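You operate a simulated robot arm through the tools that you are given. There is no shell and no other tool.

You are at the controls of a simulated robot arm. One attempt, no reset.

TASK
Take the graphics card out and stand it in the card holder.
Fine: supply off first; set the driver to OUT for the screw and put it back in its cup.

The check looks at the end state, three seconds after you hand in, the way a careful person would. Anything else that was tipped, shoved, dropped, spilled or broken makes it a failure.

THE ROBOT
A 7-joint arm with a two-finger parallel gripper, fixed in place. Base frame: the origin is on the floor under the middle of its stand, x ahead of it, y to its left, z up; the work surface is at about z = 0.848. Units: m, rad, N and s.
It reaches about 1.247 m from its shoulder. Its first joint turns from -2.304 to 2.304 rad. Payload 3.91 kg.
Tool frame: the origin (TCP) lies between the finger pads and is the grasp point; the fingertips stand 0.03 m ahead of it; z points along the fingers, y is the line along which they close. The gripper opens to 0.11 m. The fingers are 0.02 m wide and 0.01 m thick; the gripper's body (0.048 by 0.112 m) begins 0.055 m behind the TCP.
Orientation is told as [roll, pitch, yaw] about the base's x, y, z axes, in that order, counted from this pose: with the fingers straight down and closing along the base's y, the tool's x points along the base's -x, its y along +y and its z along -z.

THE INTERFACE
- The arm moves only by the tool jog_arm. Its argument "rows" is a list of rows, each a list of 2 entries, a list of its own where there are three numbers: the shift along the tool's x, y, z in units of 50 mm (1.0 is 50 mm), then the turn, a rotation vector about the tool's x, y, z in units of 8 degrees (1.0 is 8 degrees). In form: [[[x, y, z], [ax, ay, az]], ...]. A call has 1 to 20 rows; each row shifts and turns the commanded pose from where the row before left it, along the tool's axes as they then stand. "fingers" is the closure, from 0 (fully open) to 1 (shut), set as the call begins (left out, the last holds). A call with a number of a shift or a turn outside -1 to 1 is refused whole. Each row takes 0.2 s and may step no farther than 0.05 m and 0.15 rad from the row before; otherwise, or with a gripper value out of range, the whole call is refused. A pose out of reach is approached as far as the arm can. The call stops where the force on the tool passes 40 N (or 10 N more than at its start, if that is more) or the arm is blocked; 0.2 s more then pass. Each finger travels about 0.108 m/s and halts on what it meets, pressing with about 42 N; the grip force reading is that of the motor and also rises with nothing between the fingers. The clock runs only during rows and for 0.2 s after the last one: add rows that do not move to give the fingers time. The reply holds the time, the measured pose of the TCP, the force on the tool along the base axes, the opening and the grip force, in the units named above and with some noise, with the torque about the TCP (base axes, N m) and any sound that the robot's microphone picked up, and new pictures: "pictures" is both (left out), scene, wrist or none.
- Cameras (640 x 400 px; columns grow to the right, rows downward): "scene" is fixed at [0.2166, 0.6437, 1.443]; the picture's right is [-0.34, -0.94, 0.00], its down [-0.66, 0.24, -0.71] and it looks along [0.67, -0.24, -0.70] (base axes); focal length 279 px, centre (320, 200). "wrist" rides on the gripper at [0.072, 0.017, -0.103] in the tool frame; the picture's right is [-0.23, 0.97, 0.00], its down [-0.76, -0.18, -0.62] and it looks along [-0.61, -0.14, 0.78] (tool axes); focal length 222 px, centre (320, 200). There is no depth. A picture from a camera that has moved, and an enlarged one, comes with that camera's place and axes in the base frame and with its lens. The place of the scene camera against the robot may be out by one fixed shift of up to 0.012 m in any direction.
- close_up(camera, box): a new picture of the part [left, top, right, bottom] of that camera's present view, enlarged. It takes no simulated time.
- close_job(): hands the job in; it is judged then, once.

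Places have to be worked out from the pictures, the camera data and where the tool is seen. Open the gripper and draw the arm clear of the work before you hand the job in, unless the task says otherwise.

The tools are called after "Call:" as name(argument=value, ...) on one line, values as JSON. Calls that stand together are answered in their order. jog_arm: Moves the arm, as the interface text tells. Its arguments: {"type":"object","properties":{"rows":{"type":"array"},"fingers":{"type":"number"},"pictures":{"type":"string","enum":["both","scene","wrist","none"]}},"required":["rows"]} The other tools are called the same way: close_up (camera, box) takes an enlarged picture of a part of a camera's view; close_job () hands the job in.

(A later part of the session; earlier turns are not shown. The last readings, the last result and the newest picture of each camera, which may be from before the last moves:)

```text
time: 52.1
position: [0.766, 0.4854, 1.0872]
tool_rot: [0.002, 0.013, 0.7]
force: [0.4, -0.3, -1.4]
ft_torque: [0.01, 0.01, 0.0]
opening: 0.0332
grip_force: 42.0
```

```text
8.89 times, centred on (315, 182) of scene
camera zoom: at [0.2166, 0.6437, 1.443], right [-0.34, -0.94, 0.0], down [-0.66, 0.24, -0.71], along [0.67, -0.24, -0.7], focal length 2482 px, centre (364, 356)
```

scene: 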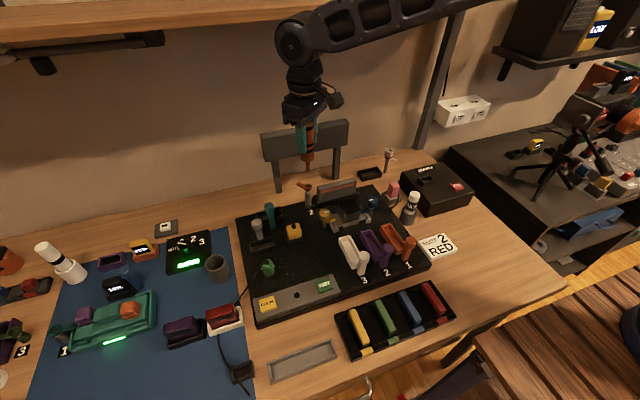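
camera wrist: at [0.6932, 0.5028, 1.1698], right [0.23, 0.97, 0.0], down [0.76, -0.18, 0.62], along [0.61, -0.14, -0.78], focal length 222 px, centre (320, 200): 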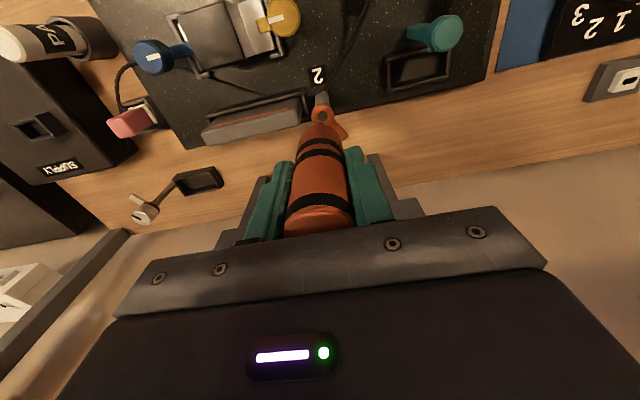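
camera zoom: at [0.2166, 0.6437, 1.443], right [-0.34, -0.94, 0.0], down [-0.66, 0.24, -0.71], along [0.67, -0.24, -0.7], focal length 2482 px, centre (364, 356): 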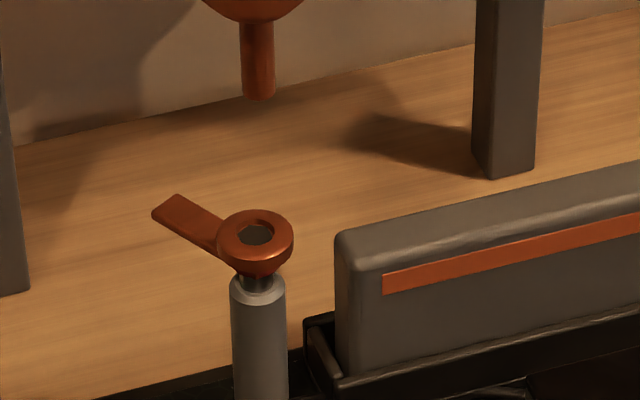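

The lamp is latched on, i.e. the driver reports the screw done, and the clamp wing points away from the card. I now take the driver back: rise, turn back to yaw 0 and travel above its cup.

Call:
jog_arm(rows=[[[0, 0, -0.8], [0, 0, 0]], [[0, 0, 0], [0, 0, 1]], [[0, 0, 0], [0, 0, 1]], [[0, 0, 0], [0, 0, 1]], [[0, 0, 0], [0, 0, 1]], [[0, 0, 0], [0, 0, 1]], [[0.35, 0.78, 0], [0, 0, 0]], [[0.35, 0.78, 0], [0, 0, 0]], [[0.35, 0.78, 0], [0, 0, 0]], [[0.35, 0.78, 0], [0, 0, 0]], [[0.35, 0.78, 0], [0, 0, 0]], [[0.35, 0.78, 0], [0, 0, 0]], [[0.35, 0.78, 0], [0, 0, 0]], [[0, 0, 0], [0, 0, 0]]])

Call:
close_up(camera="wrist", box=[250, 60, 390, 160])

Call:
close_up(camera="scene", box=[150, 170, 270, 290])

```text
time: 55.1
position: [0.648, 0.7612, 1.1361]
tool_rot: [0.001, 0.0, 0.003]
force: [-0.8, -1.1, -1.3]
ft_torque: [-0.01, 0.03, 0.01]
opening: 0.0333
grip_force: 42.1
camera wrist: at [0.574, 0.7772, 1.2395], right [0.23, 0.97, 0.0], down [0.76, -0.18, 0.62], along [0.61, -0.14, -0.78], focal length 222 px, centre (320, 200)
```

scene: 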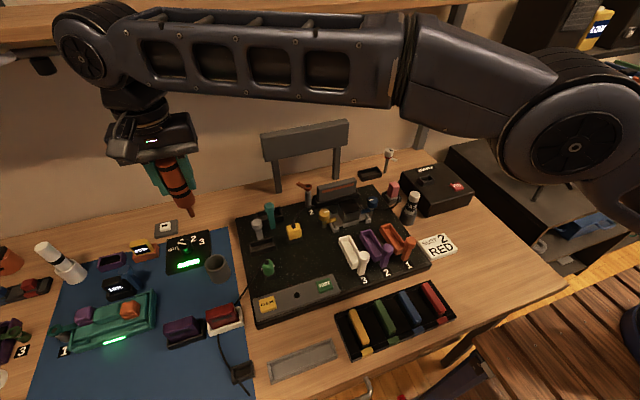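
wrist: 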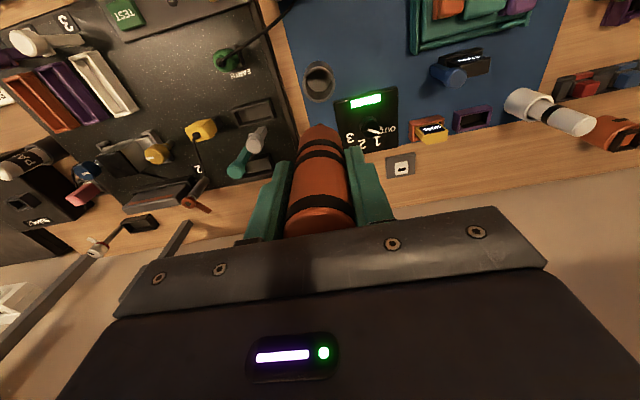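

```text
4.00 times, centred on (320, 110) of wrist
camera zoom: at [0.574, 0.7772, 1.2395], right [0.23, 0.97, 0.0], down [0.76, -0.18, 0.62], along [0.61, -0.14, -0.78], focal length 888 px, centre (320, 560)
```

zoom: 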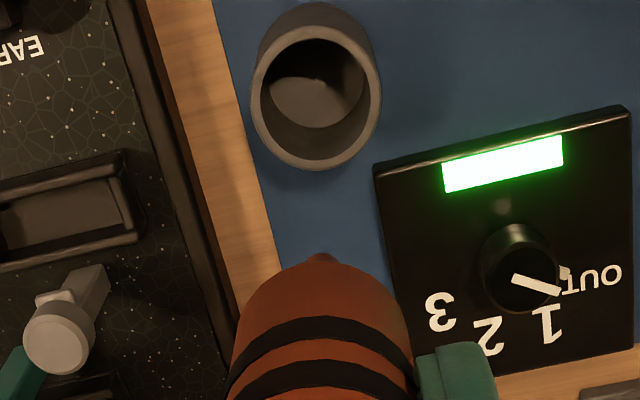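

```text
3.33 times, centred on (210, 230) of scene
camera zoom: at [0.2166, 0.6437, 1.443], right [-0.34, -0.94, 0.0], down [-0.66, 0.24, -0.71], along [0.67, -0.24, -0.7], focal length 931 px, centre (687, 100)
```

zoom: 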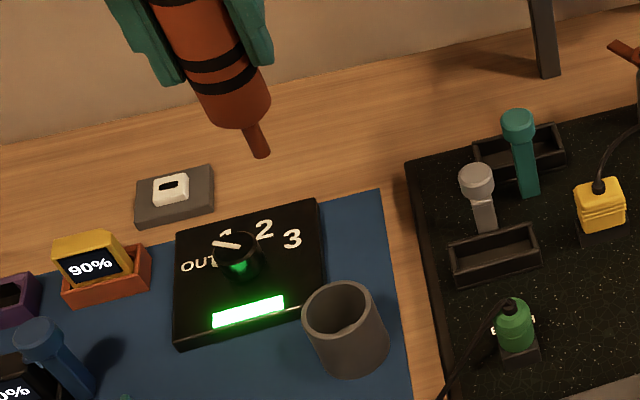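

The cup's rim centre measures (0.644, 0.759), matching the original grasp spot. I correct and lower until the tip is just above the rim.

Call:
jog_arm(rows=[[[0.08, -0.024, 0.5], [0, 0, 0]], [[0, 0, 0.9], [0, 0, 0]], [[0, 0, 0.9], [0, 0, 0]], [[0, 0, 0.5], [0, 0, 0]], [[0, 0, 0], [0, 0, 0]]], pictures="none")

Call:
close_up(camera="wrist", box=[250, 60, 390, 160])

Call:
close_up(camera="scene", box=[170, 210, 250, 290])

```text
time: 56.3
position: [0.6415, 0.7599, 0.9943]
tool_rot: [0.001, -0.001, 0.001]
force: [-0.1, 0.2, -1.3]
ft_torque: [0.01, 0.0, 0.0]
opening: 0.0331
grip_force: 41.1
```

```text
4.00 times, centred on (320, 110) of wrist
camera zoom: at [0.5682, 0.777, 1.0981], right [0.23, 0.97, 0.0], down [0.76, -0.18, 0.62], along [0.61, -0.14, -0.78], focal length 888 px, centre (320, 560)
```

zoom: 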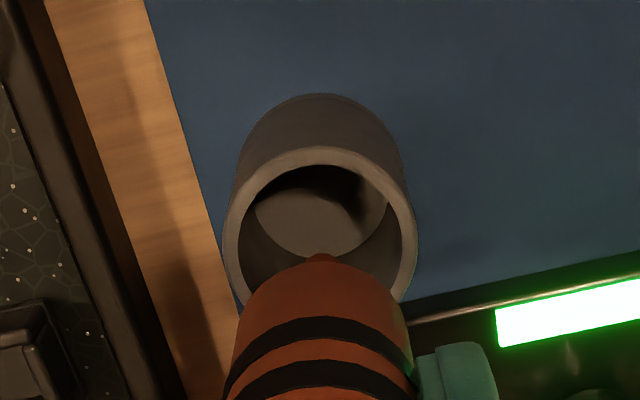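

```text
5.00 times, centred on (210, 250) of scene
camera zoom: at [0.2166, 0.6437, 1.443], right [-0.34, -0.94, 0.0], down [-0.66, 0.24, -0.71], along [0.67, -0.24, -0.7], focal length 1396 px, centre (870, -50)
```

zoom: 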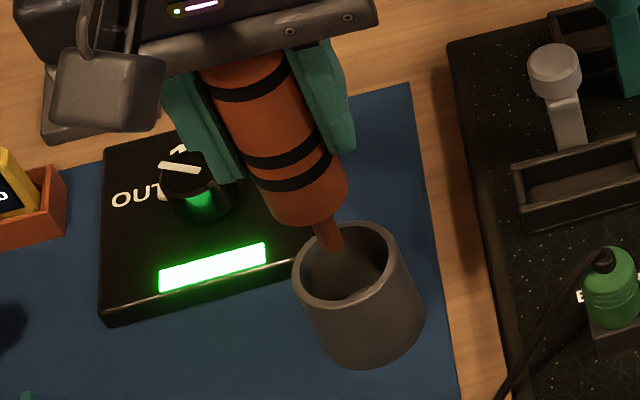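

Call:
jog_arm(rows=[[[-0.056, -0.008, 0.4], [0, 0, 0]], [[0, 0, 0.5], [0, 0, 0]], [[0, 0, 0], [0, 0, 0]]], pictures="none")

Call:
close_up(camera="wrist", box=[250, 60, 390, 160])

Call:
close_up(camera="scene", box=[190, 230, 250, 290])

```text
time: 57.1
position: [0.6444, 0.7591, 0.9518]
tool_rot: [0.001, 0.002, 0.002]
force: [-0.1, -0.3, -2.0]
ft_torque: [-0.01, -0.03, 0.01]
opening: 0.0332
grip_force: 42.1
```

```text
4.00 times, centred on (320, 110) of wrist
camera zoom: at [0.5707, 0.7754, 1.0546], right [0.23, 0.97, 0.0], down [0.76, -0.18, 0.62], along [0.61, -0.14, -0.78], focal length 888 px, centre (320, 560)
```

zoom: 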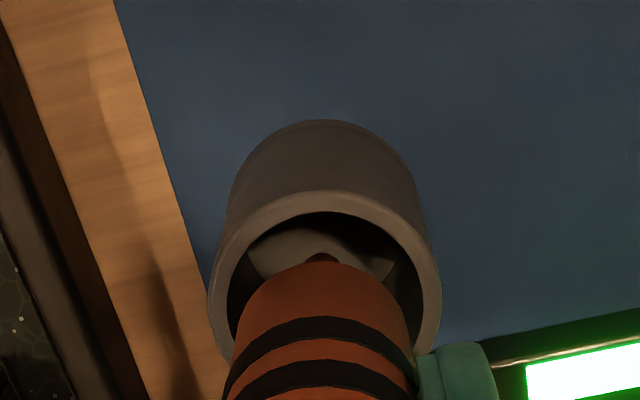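

```text
6.67 times, centred on (220, 260) of scene
camera zoom: at [0.2166, 0.6437, 1.443], right [-0.34, -0.94, 0.0], down [-0.66, 0.24, -0.71], along [0.67, -0.24, -0.7], focal length 1861 px, centre (987, -200)
```

zoom: 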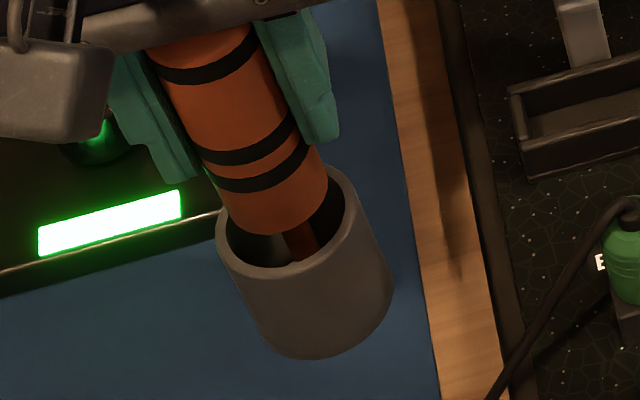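

The bit is entering the cup centrally. I lower in small steps until it touches the cup's floor.

Call:
jog_arm(rows=[[[0, 0.012, 0.1], [0, 0, 0]], [[0, 0, 0.1], [0, 0, 0]], [[0, 0, 0.1], [0, 0, 0]], [[0, 0, 0.1], [0, 0, 0]], [[0, 0, 0.04], [0, 0, 0]], [[0, 0, 0], [0, 0, 0]]], pictures="none")

Call:
close_up(camera="wrist", box=[250, 60, 390, 160])

Call:
close_up(camera="scene", box=[190, 230, 250, 290])

```text
time: 58.5
position: [0.645, 0.7603, 0.928]
tool_rot: [0.002, 0.0, 0.004]
force: [-0.1, -0.4, -0.9]
ft_torque: [0.01, -0.01, -0.01]
opening: 0.0332
grip_force: 42.2
```

```text
4.00 times, centred on (320, 110) of wrist
camera zoom: at [0.5708, 0.7764, 1.0316], right [0.23, 0.97, 0.0], down [0.76, -0.18, 0.62], along [0.61, -0.14, -0.78], focal length 888 px, centre (320, 560)
```

zoom: 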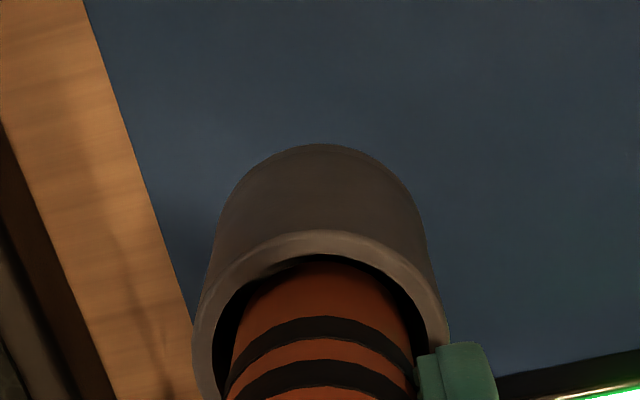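

```text
6.67 times, centred on (220, 260) of scene
camera zoom: at [0.2166, 0.6437, 1.443], right [-0.34, -0.94, 0.0], down [-0.66, 0.24, -0.71], along [0.67, -0.24, -0.7], focal length 1861 px, centre (987, -200)
```

zoom: 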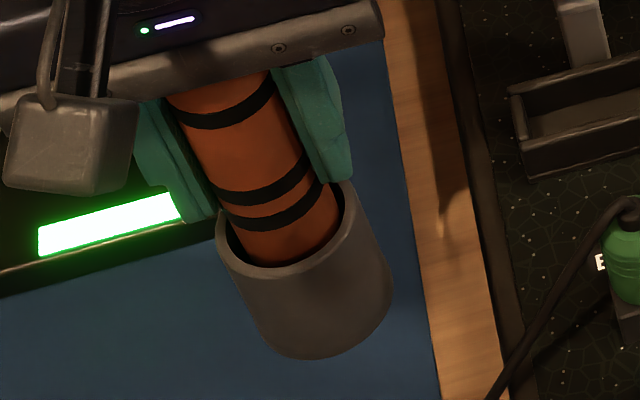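

Call:
jog_arm(rows=[[[0, 0, 0.02], [0, 0, 0]], [[0, 0, 0.02], [0, 0, 0]], [[0, 0, 0], [0, 0, 0]]], pictures="none")

```text
time: 59.3
position: [0.6447, 0.7605, 0.9259]
tool_rot: [0.002, 0.0, 0.001]
force: [-0.2, 0.0, -1.5]
ft_torque: [0.02, 0.0, -0.01]
opening: 0.0331
grip_force: 41.7
```

Call:
jog_arm(rows=[[[0, 0, 0.02], [0, 0, 0]], [[0, 0, 0.02], [0, 0, 0]], [[0, 0, 0], [0, 0, 0]]], pictures="none")

```text
time: 60.1
position: [0.6444, 0.759, 0.925]
tool_rot: [0.003, -0.002, 0.003]
force: [-2.8, -6.9, 14.0]
ft_torque: [-0.7, 0.19, 0.0]
opening: 0.0331
grip_force: 42.0
```

The bit rests on the cup floor (14 N). I ease up 0.5 mm and open the fingers to release the driver.

Call:
jog_arm(rows=[[[0, 0, -0.012], [0, 0, 0]], [[0, 0, 0], [0, 0, 0]]], pictures="none")

Call:
jog_arm(rows=[[[0, 0, 0], [0, 0, 0]], [[0, 0, 0], [0, 0, 0]], [[0, 0, 0], [0, 0, 0]]], fingers=0.3, pictures="wrist")

Call:
close_up(camera="scene", box=[190, 230, 250, 290])

```text
time: 60.7
position: [0.6442, 0.7598, 0.925]
tool_rot: [0.004, -0.001, 0.001]
force: [4.1, -0.3, 10.2]
ft_torque: [-0.08, -0.44, 0.0]
opening: 0.0332
grip_force: 42.0
```

```text
time: 61.5
position: [0.6438, 0.7604, 0.9252]
tool_rot: [0.002, -0.001, 0.002]
force: [-0.4, 0.0, 1.3]
ft_torque: [-0.02, 0.0, 0.01]
opening: 0.077
grip_force: 0.1
camera wrist: at [0.5706, 0.7766, 1.0285], right [0.23, 0.97, 0.0], down [0.76, -0.18, 0.62], along [0.61, -0.14, -0.78], focal length 222 px, centre (320, 200)
```

wrist: 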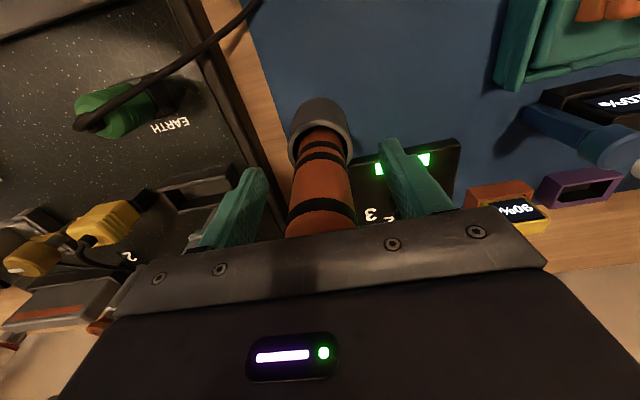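

```text
6.67 times, centred on (220, 260) of scene
camera zoom: at [0.2166, 0.6437, 1.443], right [-0.34, -0.94, 0.0], down [-0.66, 0.24, -0.71], along [0.67, -0.24, -0.7], focal length 1861 px, centre (987, -200)
```

zoom: 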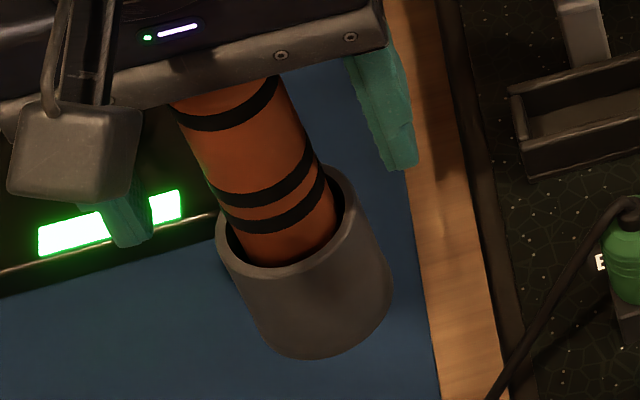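

The driver stands in its cup again. I lift the gripper straight up clear of it.

Call:
jog_arm(rows=[[[0, 0, -0.4], [0, 0, 0]], [[0, 0, -0.8], [0, 0, 0]], [[0, 0, -0.9], [0, 0, 0]], [[0, 0, -0.9], [0, 0, 0]], [[0, 0, -0.5], [0, 0, 0]]])

Call:
close_up(camera="scene", box=[150, 210, 250, 290])

```text
time: 62.7
position: [0.6463, 0.7584, 1.098]
tool_rot: [0.002, 0.0, 0.001]
force: [0.3, 0.8, -0.2]
ft_torque: [0.02, 0.0, -0.01]
opening: 0.0772
grip_force: 0.1
camera wrist: at [0.5718, 0.7758, 1.2025], right [0.23, 0.97, 0.0], down [0.76, -0.18, 0.62], along [0.61, -0.14, -0.78], focal length 222 px, centre (320, 200)
```

scene: 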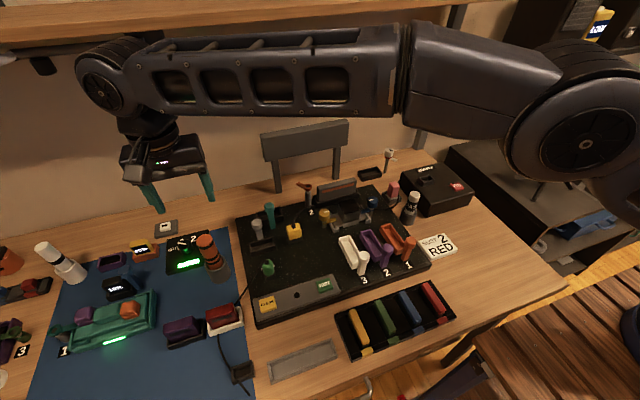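
wrist: 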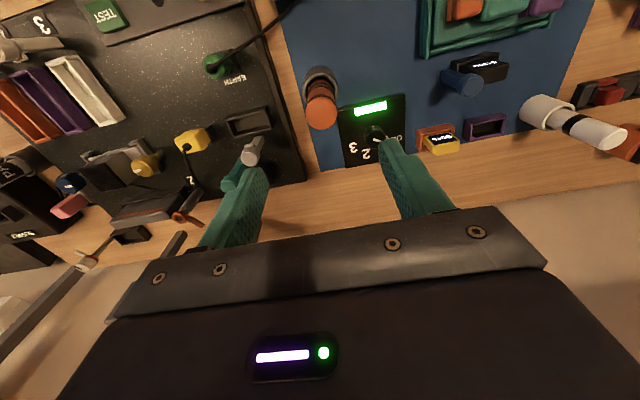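

```text
5.00 times, centred on (200, 250) of scene
camera zoom: at [0.2166, 0.6437, 1.443], right [-0.34, -0.94, 0.0], down [-0.66, 0.24, -0.71], along [0.67, -0.24, -0.7], focal length 1396 px, centre (920, -50)
```

zoom: 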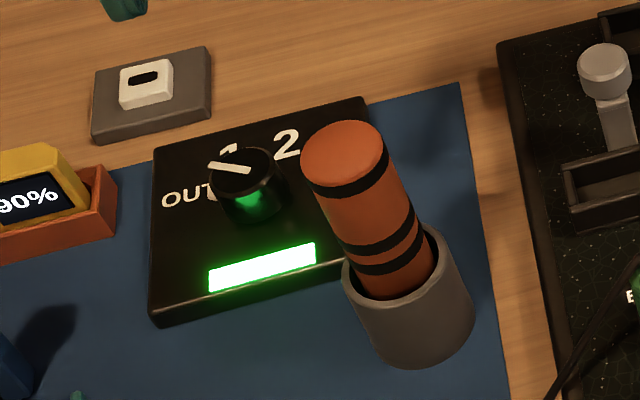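

The driver is back in its cup, upright, and the dial remains at OUT. Next is the card: I move toward it and turn the gripper to yaw +90° so the fingers close across the card's thickness.

Call:
jog_arm(rows=[[[0, -0.85, -0.1], [0, 0, 0]], [[-0.05, -0.9, -0.1], [0, 0, 0]], [[-0.05, -0.9, -0.1], [0, 0, 0]], [[-0.05, -0.9, 0], [0, 0, 0]], [[-0.05, -0.9, 0], [0, 0, 0]], [[-0.05, -0.9, 0], [0, 0, -0.5]], [[0, 0, 0], [0, 0, -0.75]], [[0, 0, 0], [0, 0, -1]], [[0, 0, 0], [0, 0, -1]], [[0, 0, 0], [0, 0, -1]], [[0, 0, 0], [0, 0, -1]], [[0, 0, 0], [0, 0, -1]], [[0, 0, 0], [0, 0, -1]], [[0, 0, 0], [0, 0, -1]], [[0, 0, 0], [0, 0, -1]], [[0, 0, 0], [0, 0, -1]], [[0, 0, 0], [0, 0, -1]]])

```text
time: 66.3
position: [0.6567, 0.4926, 1.1153]
tool_rot: [0.0, -0.001, 1.575]
force: [0.1, 0.1, -0.5]
ft_torque: [-0.01, -0.01, -0.02]
opening: 0.0771
grip_force: 0.0
camera wrist: at [0.6395, 0.4193, 1.2183], right [-0.97, 0.22, 0.0], down [0.18, 0.76, 0.62], along [0.14, 0.61, -0.78], focal length 222 px, centre (320, 200)
```

scene: 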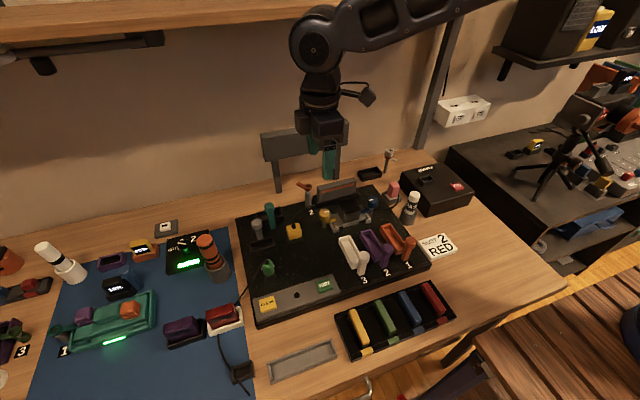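
wrist: 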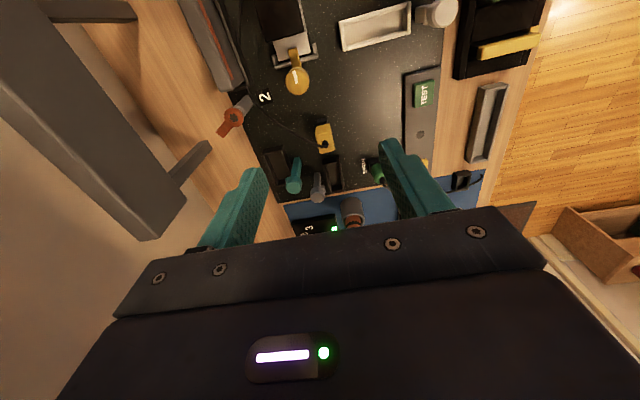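

Call:
jog_arm(rows=[[[0.56, -0.467, 0.175], [0, 0, 0]], [[0.56, -0.467, 0.175], [0, 0, 0]], [[0.56, -0.467, 0.175], [0, 0, 0]], [[0.56, -0.467, 0.175], [0, 0, 0]]])

Call:
close_up(camera="wrist", box=[220, 20, 420, 180])

Call:
close_up(camera="scene", box=[290, 160, 390, 230])

```text
time: 67.3
position: [0.7532, 0.3822, 1.0774]
tool_rot: [-0.001, -0.001, 1.572]
force: [-0.4, 0.9, 0.2]
ft_torque: [-0.03, -0.09, -0.03]
opening: 0.0767
grip_force: 0.0
camera wrist: at [0.7347, 0.3098, 1.181], right [-0.97, 0.23, 0.0], down [0.18, 0.76, 0.62], along [0.14, 0.61, -0.78], focal length 222 px, centre (320, 200)
```

scene: 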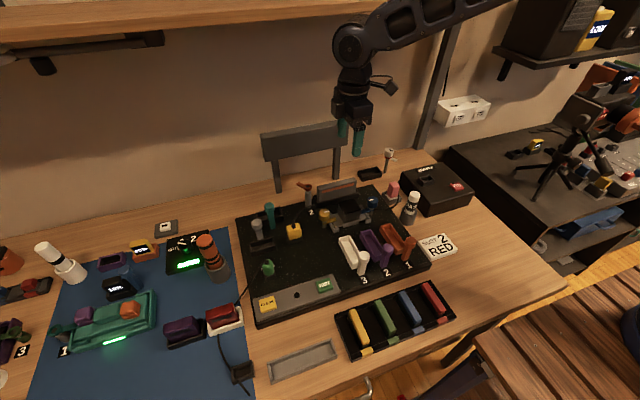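
wrist: 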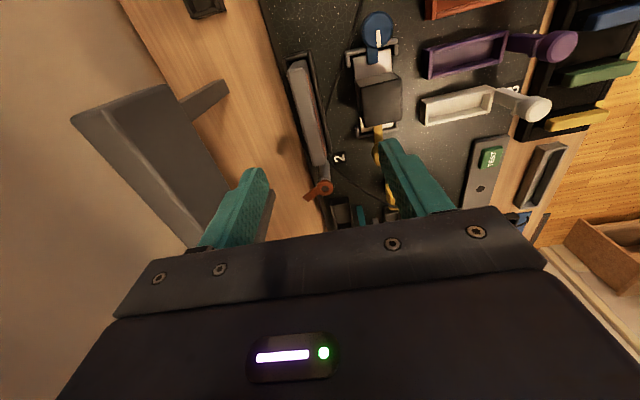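

```text
2.50 times, centred on (320, 100) of wrist
camera zoom: at [0.7347, 0.3098, 1.181], right [-0.97, 0.23, 0.0], down [0.18, 0.76, 0.62], along [0.14, 0.61, -0.78], focal length 555 px, centre (320, 450)
```

zoom: 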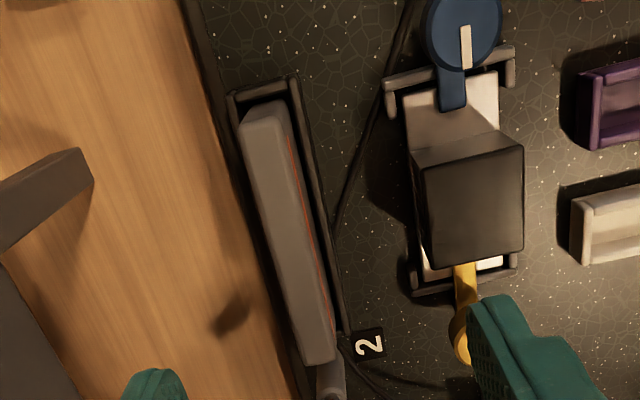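

```text
5.71 times, centred on (340, 195) of scene
camera zoom: at [0.2166, 0.6437, 1.443], right [-0.34, -0.94, 0.0], down [-0.66, 0.24, -0.71], along [0.67, -0.24, -0.7], focal length 1595 px, centre (206, 229)
```

zoom: 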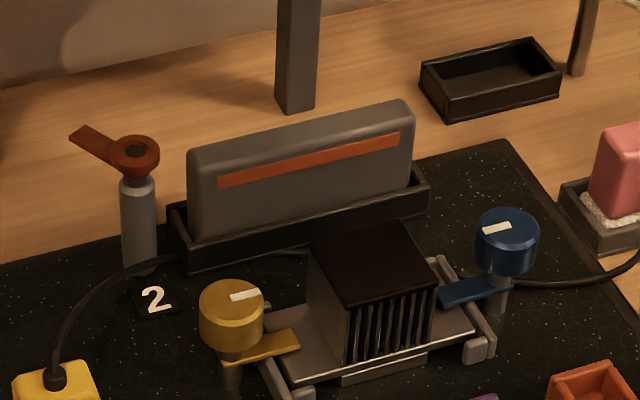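

The card's top measures: from (0.766, 0.339) to (0.770, 0.455), top z≈0.912, ~18 mm thick, about 2° off the y axis. I align over its centre with yaw 88° and the fingers opened to 50 mm, stopping above it to verify.

Call:
jog_arm(rows=[[[-0.296, -0.29, 0.3], [0, 0, 0.25]], [[0, 0, 0.8], [0, 0, 0]], [[0, 0, 0.8], [0, 0, 0]], [[0, 0, 0.2], [0, 0, 0]], [[0, 0, 0], [0, 0, 0]]], fingers=0.545)

Call:
close_up(camera="wrist", box=[220, 40, 420, 200])

Call:
close_up(camera="scene", box=[290, 150, 390, 230])

```text
time: 68.5
position: [0.7659, 0.3958, 0.9742]
tool_rot: [0.001, -0.003, 1.539]
force: [0.3, -0.3, -0.3]
ft_torque: [-0.03, 0.02, 0.01]
opening: 0.05
grip_force: 0.1
camera wrist: at [0.7453, 0.3235, 1.0769], right [-0.97, 0.26, 0.0], down [0.2, 0.75, 0.62], along [0.16, 0.6, -0.78], focal length 222 px, centre (320, 200)
```

scene: 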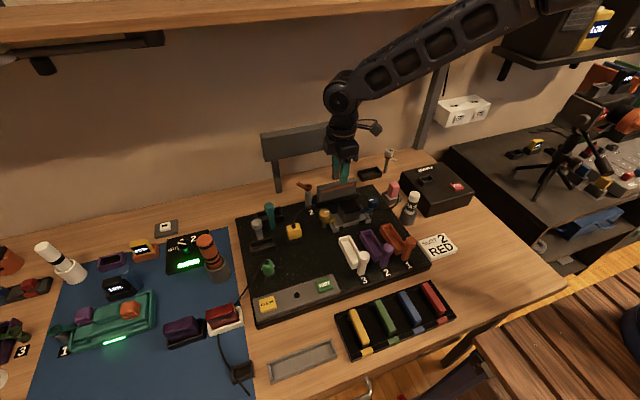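
wrist: 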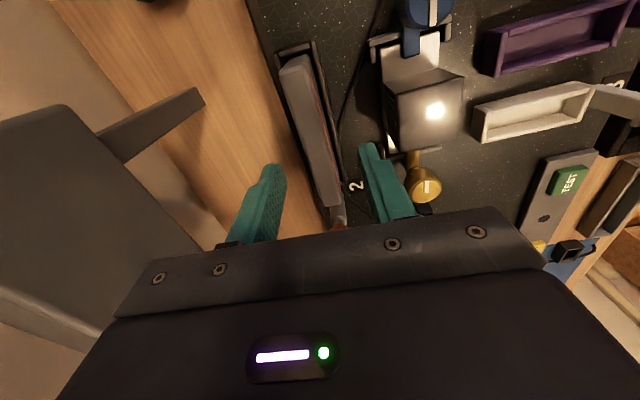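

```text
2.50 times, centred on (320, 120) of wrist
camera zoom: at [0.7453, 0.3235, 1.0769], right [-0.97, 0.26, 0.0], down [0.2, 0.75, 0.62], along [0.16, 0.6, -0.78], focal length 555 px, centre (320, 400)
```

zoom: 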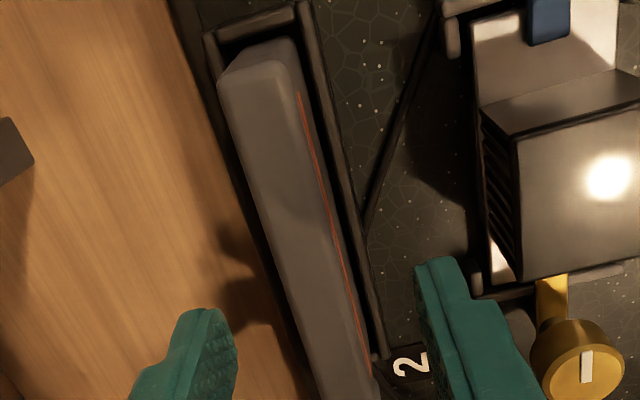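

```text
5.00 times, centred on (340, 190) of scene
camera zoom: at [0.2166, 0.6437, 1.443], right [-0.34, -0.94, 0.0], down [-0.66, 0.24, -0.71], along [0.67, -0.24, -0.7], focal length 1396 px, centre (220, 250)
```

zoom: 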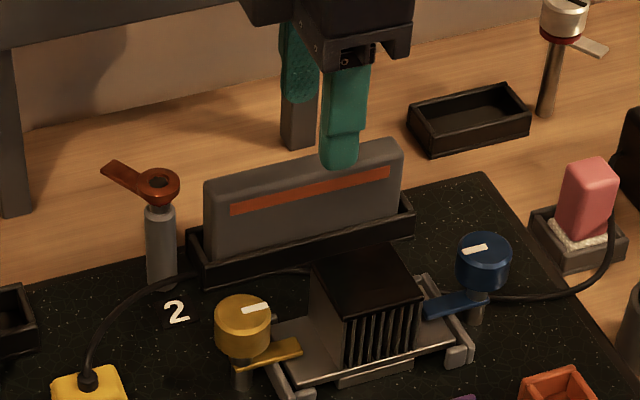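

The pads straddle the card; I correct ~3 mm in x and lower the fingertips down to z≈0.87 along both faces.

Call:
jog_arm(rows=[[[0, -0.06, 0.4], [0, 0, 0]], [[0, 0, 0.4], [0, 0, 0]], [[0, 0, 0.3], [0, 0, 0]], [[0, 0, 0.2], [0, 0, 0]], [[0, 0, 0], [0, 0, 0]]])

Call:
close_up(camera="wrist", box=[220, 40, 420, 200])

Call:
close_up(camera="scene", box=[300, 160, 380, 220])

```text
time: 69.7
position: [0.7684, 0.3965, 0.908]
tool_rot: [0.001, -0.002, 1.537]
force: [-0.2, 0.2, 0.0]
ft_torque: [0.03, -0.01, 0.0]
opening: 0.05
grip_force: 0.0
camera wrist: at [0.7481, 0.3239, 1.0113], right [-0.97, 0.26, 0.0], down [0.2, 0.75, 0.62], along [0.16, 0.6, -0.78], focal length 222 px, centre (320, 200)
```

scene: 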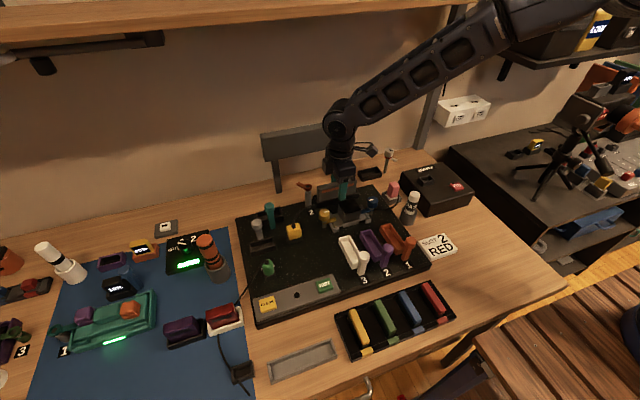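
wrist: 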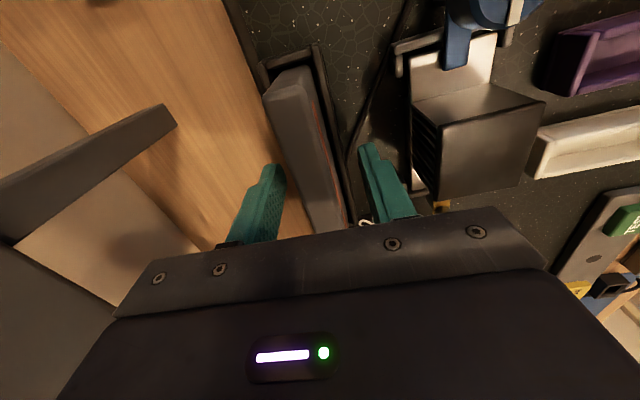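

```text
2.50 times, centred on (320, 120) of wrist
camera zoom: at [0.7481, 0.3239, 1.0113], right [-0.97, 0.26, 0.0], down [0.2, 0.75, 0.62], along [0.16, 0.6, -0.78], focal length 555 px, centre (320, 400)
```

zoom: 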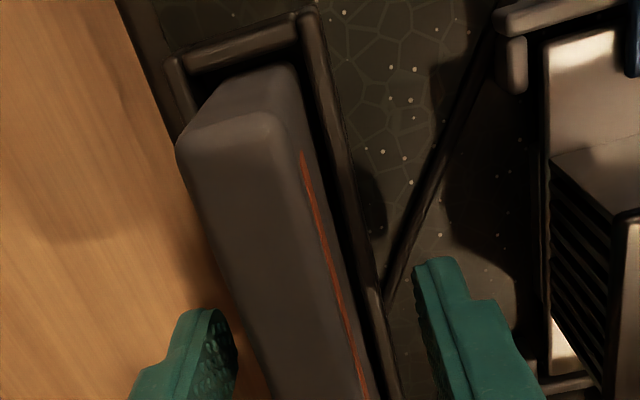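

```text
6.67 times, centred on (340, 190) of scene
camera zoom: at [0.2166, 0.6437, 1.443], right [-0.34, -0.94, 0.0], down [-0.66, 0.24, -0.71], along [0.67, -0.24, -0.7], focal length 1861 px, centre (187, 267)
```

zoom: 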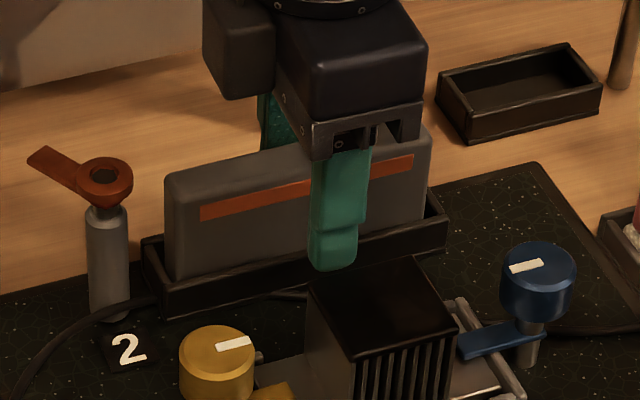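

The fingertips are at z≈0.878, just above the slot's rim, with the card between them. I close on the card.

Call:
jog_arm(rows=[[[0, 0, 0], [0, 0, 0]], [[0, 0, 0], [0, 0, 0]], [[0, 0, 0], [0, 0, 0]]], fingers=1, pictures="wrist")

Call:
close_up(camera="scene", box=[300, 160, 380, 220])

```text
time: 70.5
position: [0.7678, 0.3957, 0.909]
tool_rot: [-0.001, -0.002, 1.538]
force: [2.2, 0.7, 1.0]
ft_torque: [0.05, -0.06, 0.15]
opening: 0.0194
grip_force: 41.6
camera wrist: at [0.7482, 0.3238, 1.0115], right [-0.97, 0.26, 0.0], down [0.2, 0.75, 0.62], along [0.16, 0.6, -0.78], focal length 222 px, centre (320, 200)
```

wrist: 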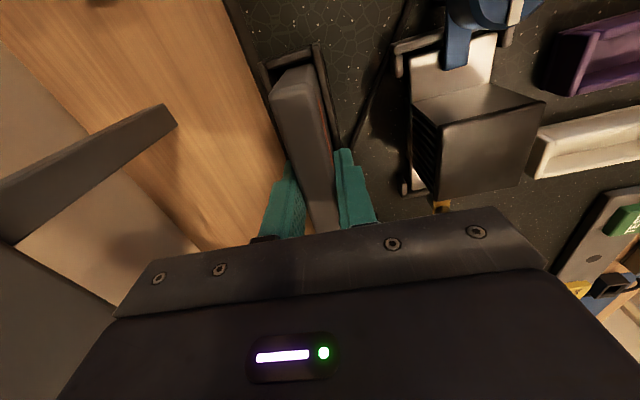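

```text
6.67 times, centred on (340, 190) of scene
camera zoom: at [0.2166, 0.6437, 1.443], right [-0.34, -0.94, 0.0], down [-0.66, 0.24, -0.71], along [0.67, -0.24, -0.7], focal length 1861 px, centre (187, 267)
```

zoom: 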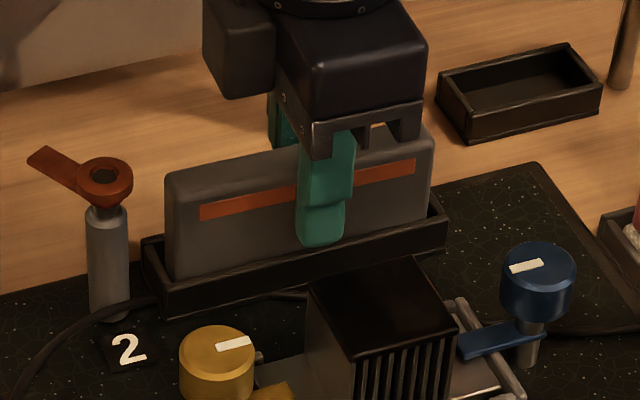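

The card is gripped (19.4 mm thick). I lift slowly at first and check the force.

Call:
jog_arm(rows=[[[0, 0, -0.04], [0, 0, 0]], [[0, 0, -0.06], [0, 0, 0]], [[0, 0, -0.1], [0, 0, 0]]], pictures="none")

Call:
close_up(camera="scene", box=[300, 160, 380, 220])

```text
time: 71.3
position: [0.7691, 0.3954, 0.9188]
tool_rot: [-0.001, -0.001, 1.539]
force: [0.0, 0.7, -2.3]
ft_torque: [-0.01, 0.01, -0.02]
opening: 0.0195
grip_force: 42.2
```

```text
6.67 times, centred on (340, 190) of scene
camera zoom: at [0.2166, 0.6437, 1.443], right [-0.34, -0.94, 0.0], down [-0.66, 0.24, -0.71], along [0.67, -0.24, -0.7], focal length 1861 px, centre (187, 267)
```

zoom: 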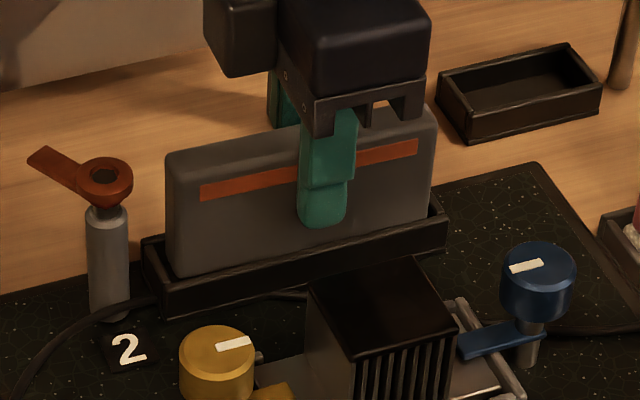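

The card comes out freely (only its ~2 N weight). I lift it well clear to z≈1.08.

Call:
jog_arm(rows=[[[0, 0, -0.4], [0, 0, 0]], [[0, 0, -0.6], [0, 0, 0]], [[0, 0, -0.7], [0, 0, 0]], [[0, 0, -0.8], [0, 0, 0]], [[0, 0, -0.7], [0, 0, 0]]])

Call:
close_up(camera="scene", box=[280, 110, 400, 220])

Call:
close_up(camera="scene", box=[255, 325, 355, 395])

```text
time: 72.5
position: [0.7678, 0.3948, 1.0808]
tool_rot: [0.003, -0.002, 1.536]
force: [-0.2, 0.3, -2.7]
ft_torque: [-0.03, 0.02, 0.03]
opening: 0.0197
grip_force: 41.8
camera wrist: at [0.7471, 0.323, 1.1838], right [-0.97, 0.26, 0.0], down [0.2, 0.75, 0.62], along [0.16, 0.6, -0.78], focal length 222 px, centre (320, 200)
```

scene: 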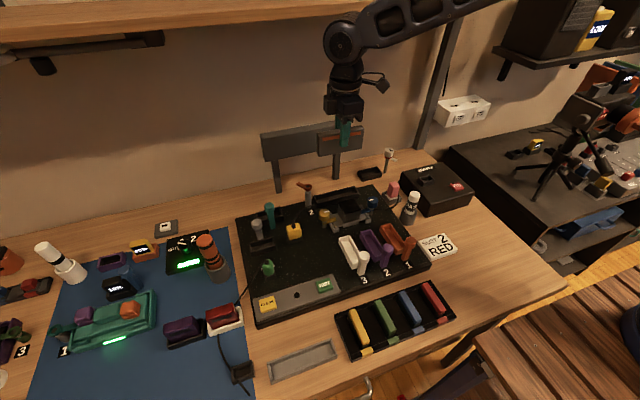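
wrist: 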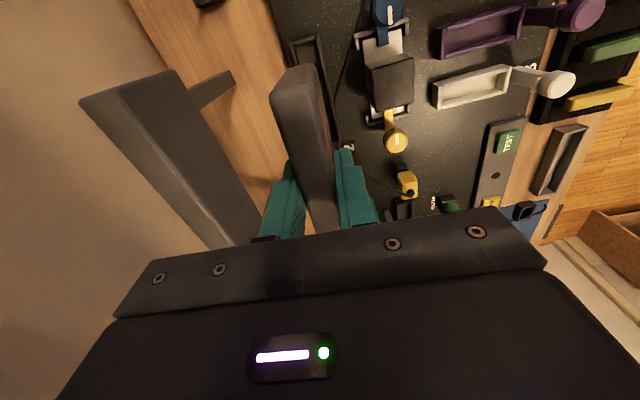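

```text
3.64 times, centred on (340, 165) of scene
camera zoom: at [0.2166, 0.6437, 1.443], right [-0.34, -0.94, 0.0], down [-0.66, 0.24, -0.71], along [0.67, -0.24, -0.7], focal length 1015 px, centre (247, 327)
```

zoom: 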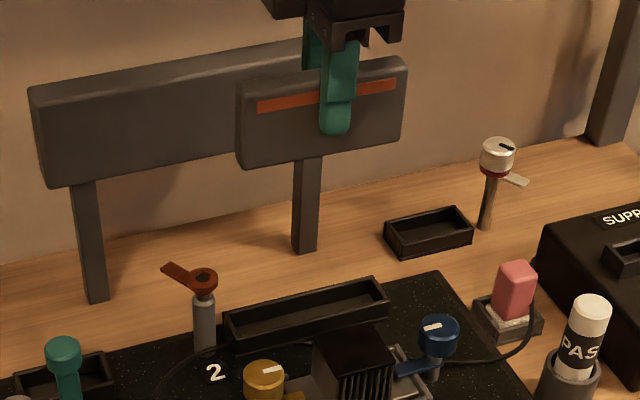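

```text
5.71 times, centred on (305, 360) of scene
camera zoom: at [0.2166, 0.6437, 1.443], right [-0.34, -0.94, 0.0], down [-0.66, 0.24, -0.71], along [0.67, -0.24, -0.7], focal length 1595 px, centre (406, -714)
```

zoom: 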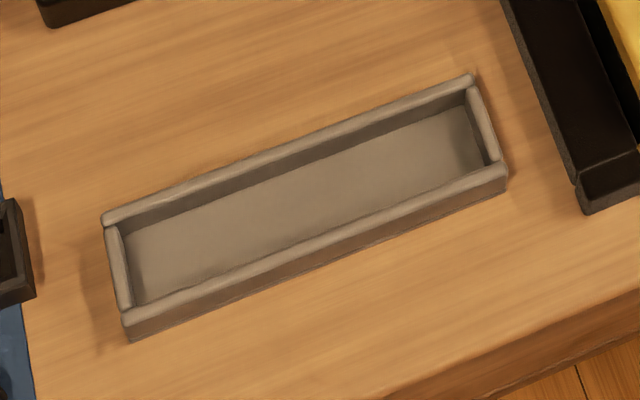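

The card is out, hanging level. The holder's inner opening measures about x 0.377–0.402, y 0.561–0.687 (centre ≈(0.389, 0.624), aligned with y). I carry the card high over there.

Call:
jog_arm(rows=[[[-0.431, 0.774, 0], [0, 0, 0]], [[-0.431, 0.774, 0], [0, 0, 0]], [[-0.431, 0.774, 0], [0, 0, 0]], [[-0.431, 0.774, 0], [0, 0, 0]], [[-0.431, 0.774, 0], [0, 0, 0]], [[-0.431, 0.774, 0], [0, 0, 0]], [[-0.431, 0.774, 0], [0, 0, 0]], [[-0.431, 0.774, 0], [0, 0, 0]], [[-0.431, 0.774, 0], [0, 0, 0]], [[-0.431, 0.774, 0], [0, 0, -0.25]], [[0, 0, 0], [0, 0, 0]]])

Call:
close_up(camera="wrist", box=[220, 20, 460, 220])

Call:
close_up(camera="scene", box=[200, 220, 440, 400])

```text
time: 74.9
position: [0.3908, 0.6225, 1.08]
tool_rot: [0.0, 0.0, 1.572]
force: [0.7, -0.5, -2.0]
ft_torque: [-0.03, 0.01, 0.0]
opening: 0.0196
grip_force: 41.9
camera wrist: at [0.3723, 0.5506, 1.1829], right [-0.97, 0.23, 0.0], down [0.18, 0.76, 0.62], along [0.14, 0.61, -0.78], focal length 222 px, centre (320, 200)
```

scene: 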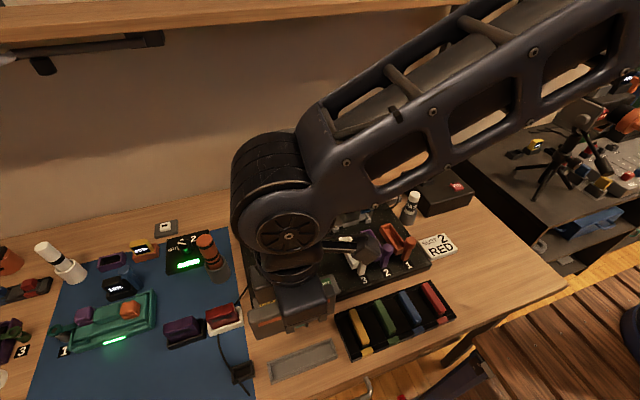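
wrist: 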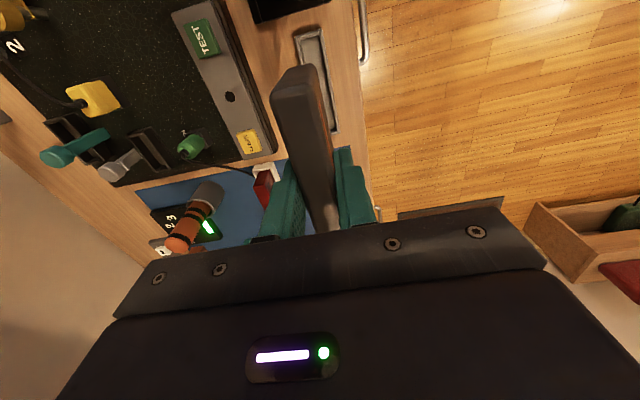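

```text
2.00 times, centred on (340, 120) of wrist
camera zoom: at [0.3723, 0.5506, 1.1829], right [-0.97, 0.23, 0.0], down [0.18, 0.76, 0.62], along [0.14, 0.61, -0.78], focal length 444 px, centre (280, 360)
```

zoom: 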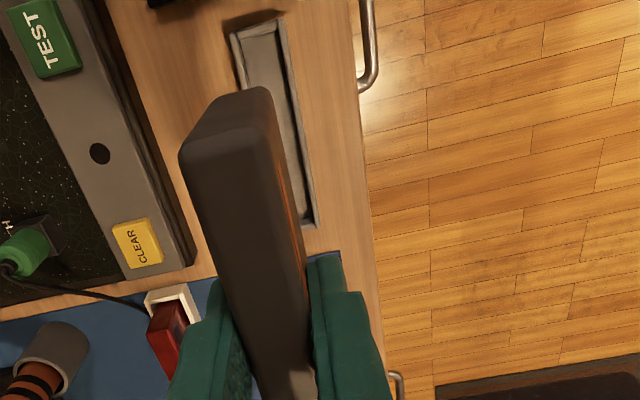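

```text
2.22 times, centred on (320, 310) of scene
camera zoom: at [0.2166, 0.6437, 1.443], right [-0.34, -0.94, 0.0], down [-0.66, 0.24, -0.71], along [0.67, -0.24, -0.7], focal length 620 px, centre (320, -44)
```

zoom: 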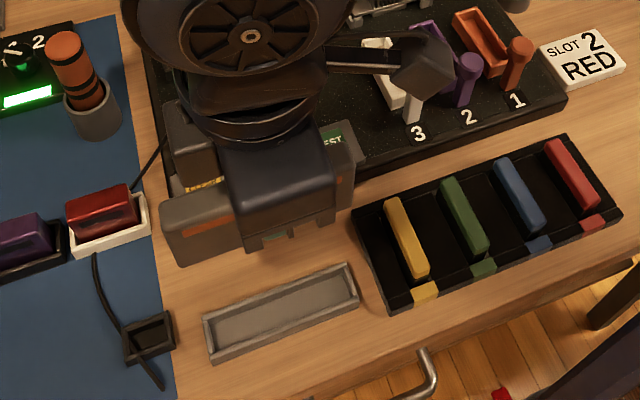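

Wrist and scene views agree on the holder: centre ≈(0.3888, 0.6235). The card is about 2 mm toward +y of the TCP. I lower to leave ~25 mm above the rim and check alignment.

Call:
jog_arm(rows=[[[0.02, 0.01, 0.6], [0, 0, 0]], [[0, 0, 0.8], [0, 0, 0]], [[0, 0, 0.8], [0, 0, 0]], [[0, 0, 0.4], [0, 0, 0]], [[0, 0, 0], [0, 0, 0]]])

Call:
close_up(camera="wrist", box=[220, 20, 420, 180])

Call:
close_up(camera="scene", box=[240, 300, 370, 395])

```text
time: 76.1
position: [0.3889, 0.6229, 0.9487]
tool_rot: [0.0, -0.001, 1.574]
force: [1.0, 0.2, -2.0]
ft_torque: [0.0, -0.03, 0.01]
opening: 0.0198
grip_force: 41.7
camera wrist: at [0.3714, 0.5506, 1.0523], right [-0.97, 0.23, 0.0], down [0.18, 0.76, 0.62], along [0.14, 0.61, -0.78], focal length 222 px, centre (320, 200)
```

scene: 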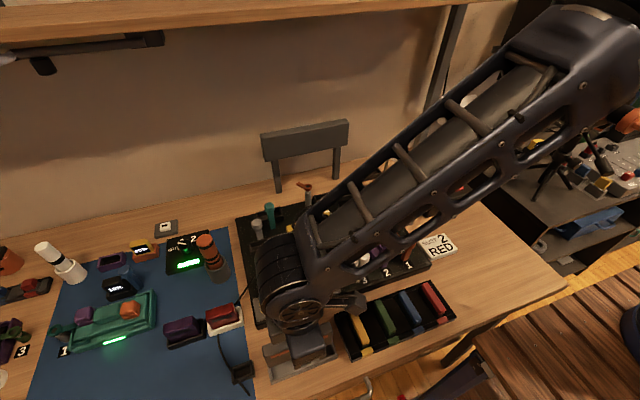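
wrist: 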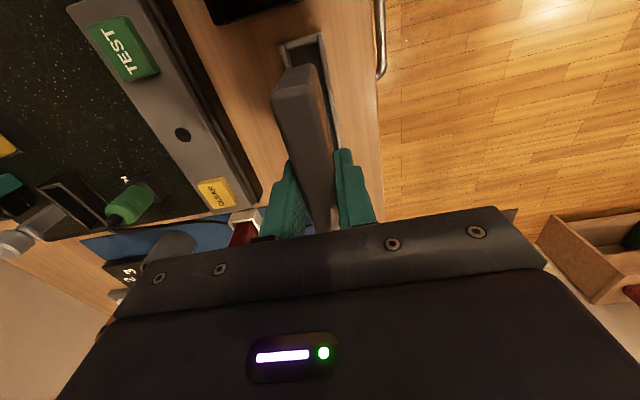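

```text
2.50 times, centred on (320, 100) of wrist
camera zoom: at [0.3714, 0.5506, 1.0523], right [-0.97, 0.23, 0.0], down [0.18, 0.76, 0.62], along [0.14, 0.61, -0.78], focal length 555 px, centre (320, 450)
```

zoom: 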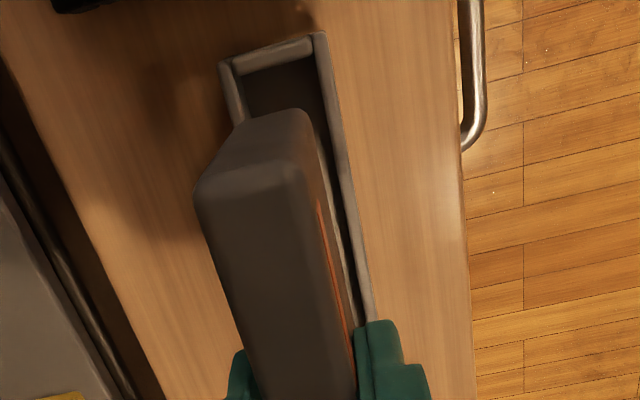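

```text
4.21 times, centred on (305, 348) of scene
camera zoom: at [0.2166, 0.6437, 1.443], right [-0.34, -0.94, 0.0], down [-0.66, 0.24, -0.71], along [0.67, -0.24, -0.7], focal length 1176 px, centre (383, -421)
```

zoom: 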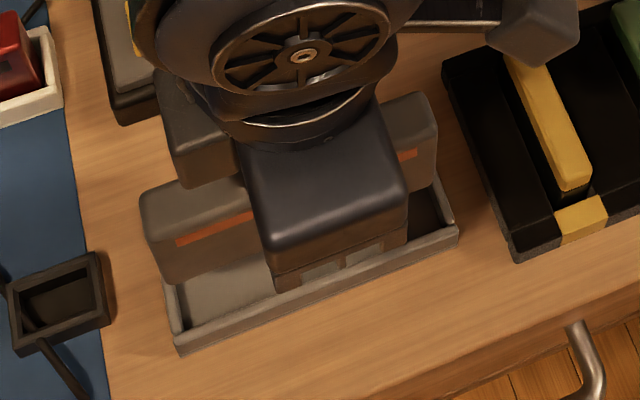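

Call:
close_up(camera="scene", box=[260, 335, 310, 390])

Call:
close_up(camera="scene", box=[315, 315, 365, 370])

Call:
close_up(camera="wrist", box=[270, 20, 350, 90])

```text
7.27 times, centred on (285, 362) of scene
camera zoom: at [0.2166, 0.6437, 1.443], right [-0.34, -0.94, 0.0], down [-0.66, 0.24, -0.71], along [0.67, -0.24, -0.7], focal length 2030 px, centre (574, -982)
```

zoom: 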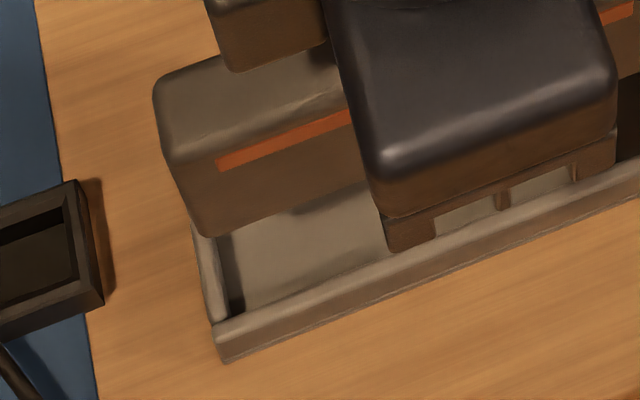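

```text
7.27 times, centred on (340, 342) of scene
camera zoom: at [0.2166, 0.6437, 1.443], right [-0.34, -0.94, 0.0], down [-0.66, 0.24, -0.71], along [0.67, -0.24, -0.7], focal length 2030 px, centre (174, -836)
```

zoom: 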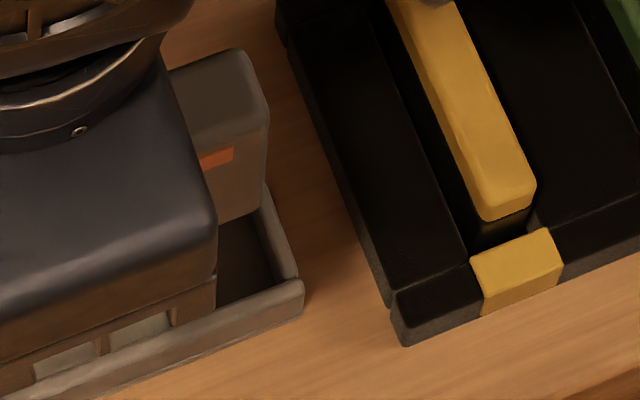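

```text
5.71 times, centred on (310, 55) of wrist
camera zoom: at [0.3714, 0.5506, 1.0523], right [-0.97, 0.23, 0.0], down [0.18, 0.76, 0.62], along [0.14, 0.61, -0.78], focal length 1269 px, centre (377, 1029)
```

zoom: 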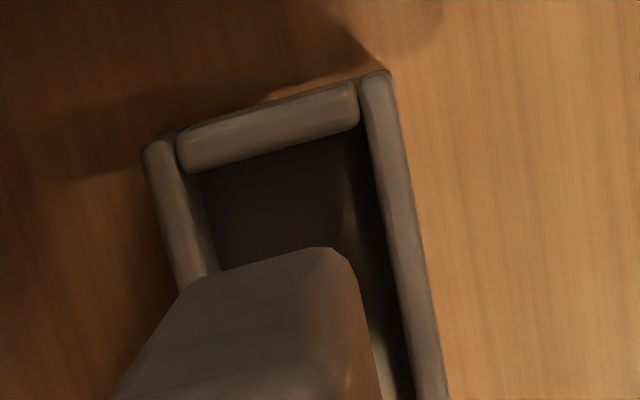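

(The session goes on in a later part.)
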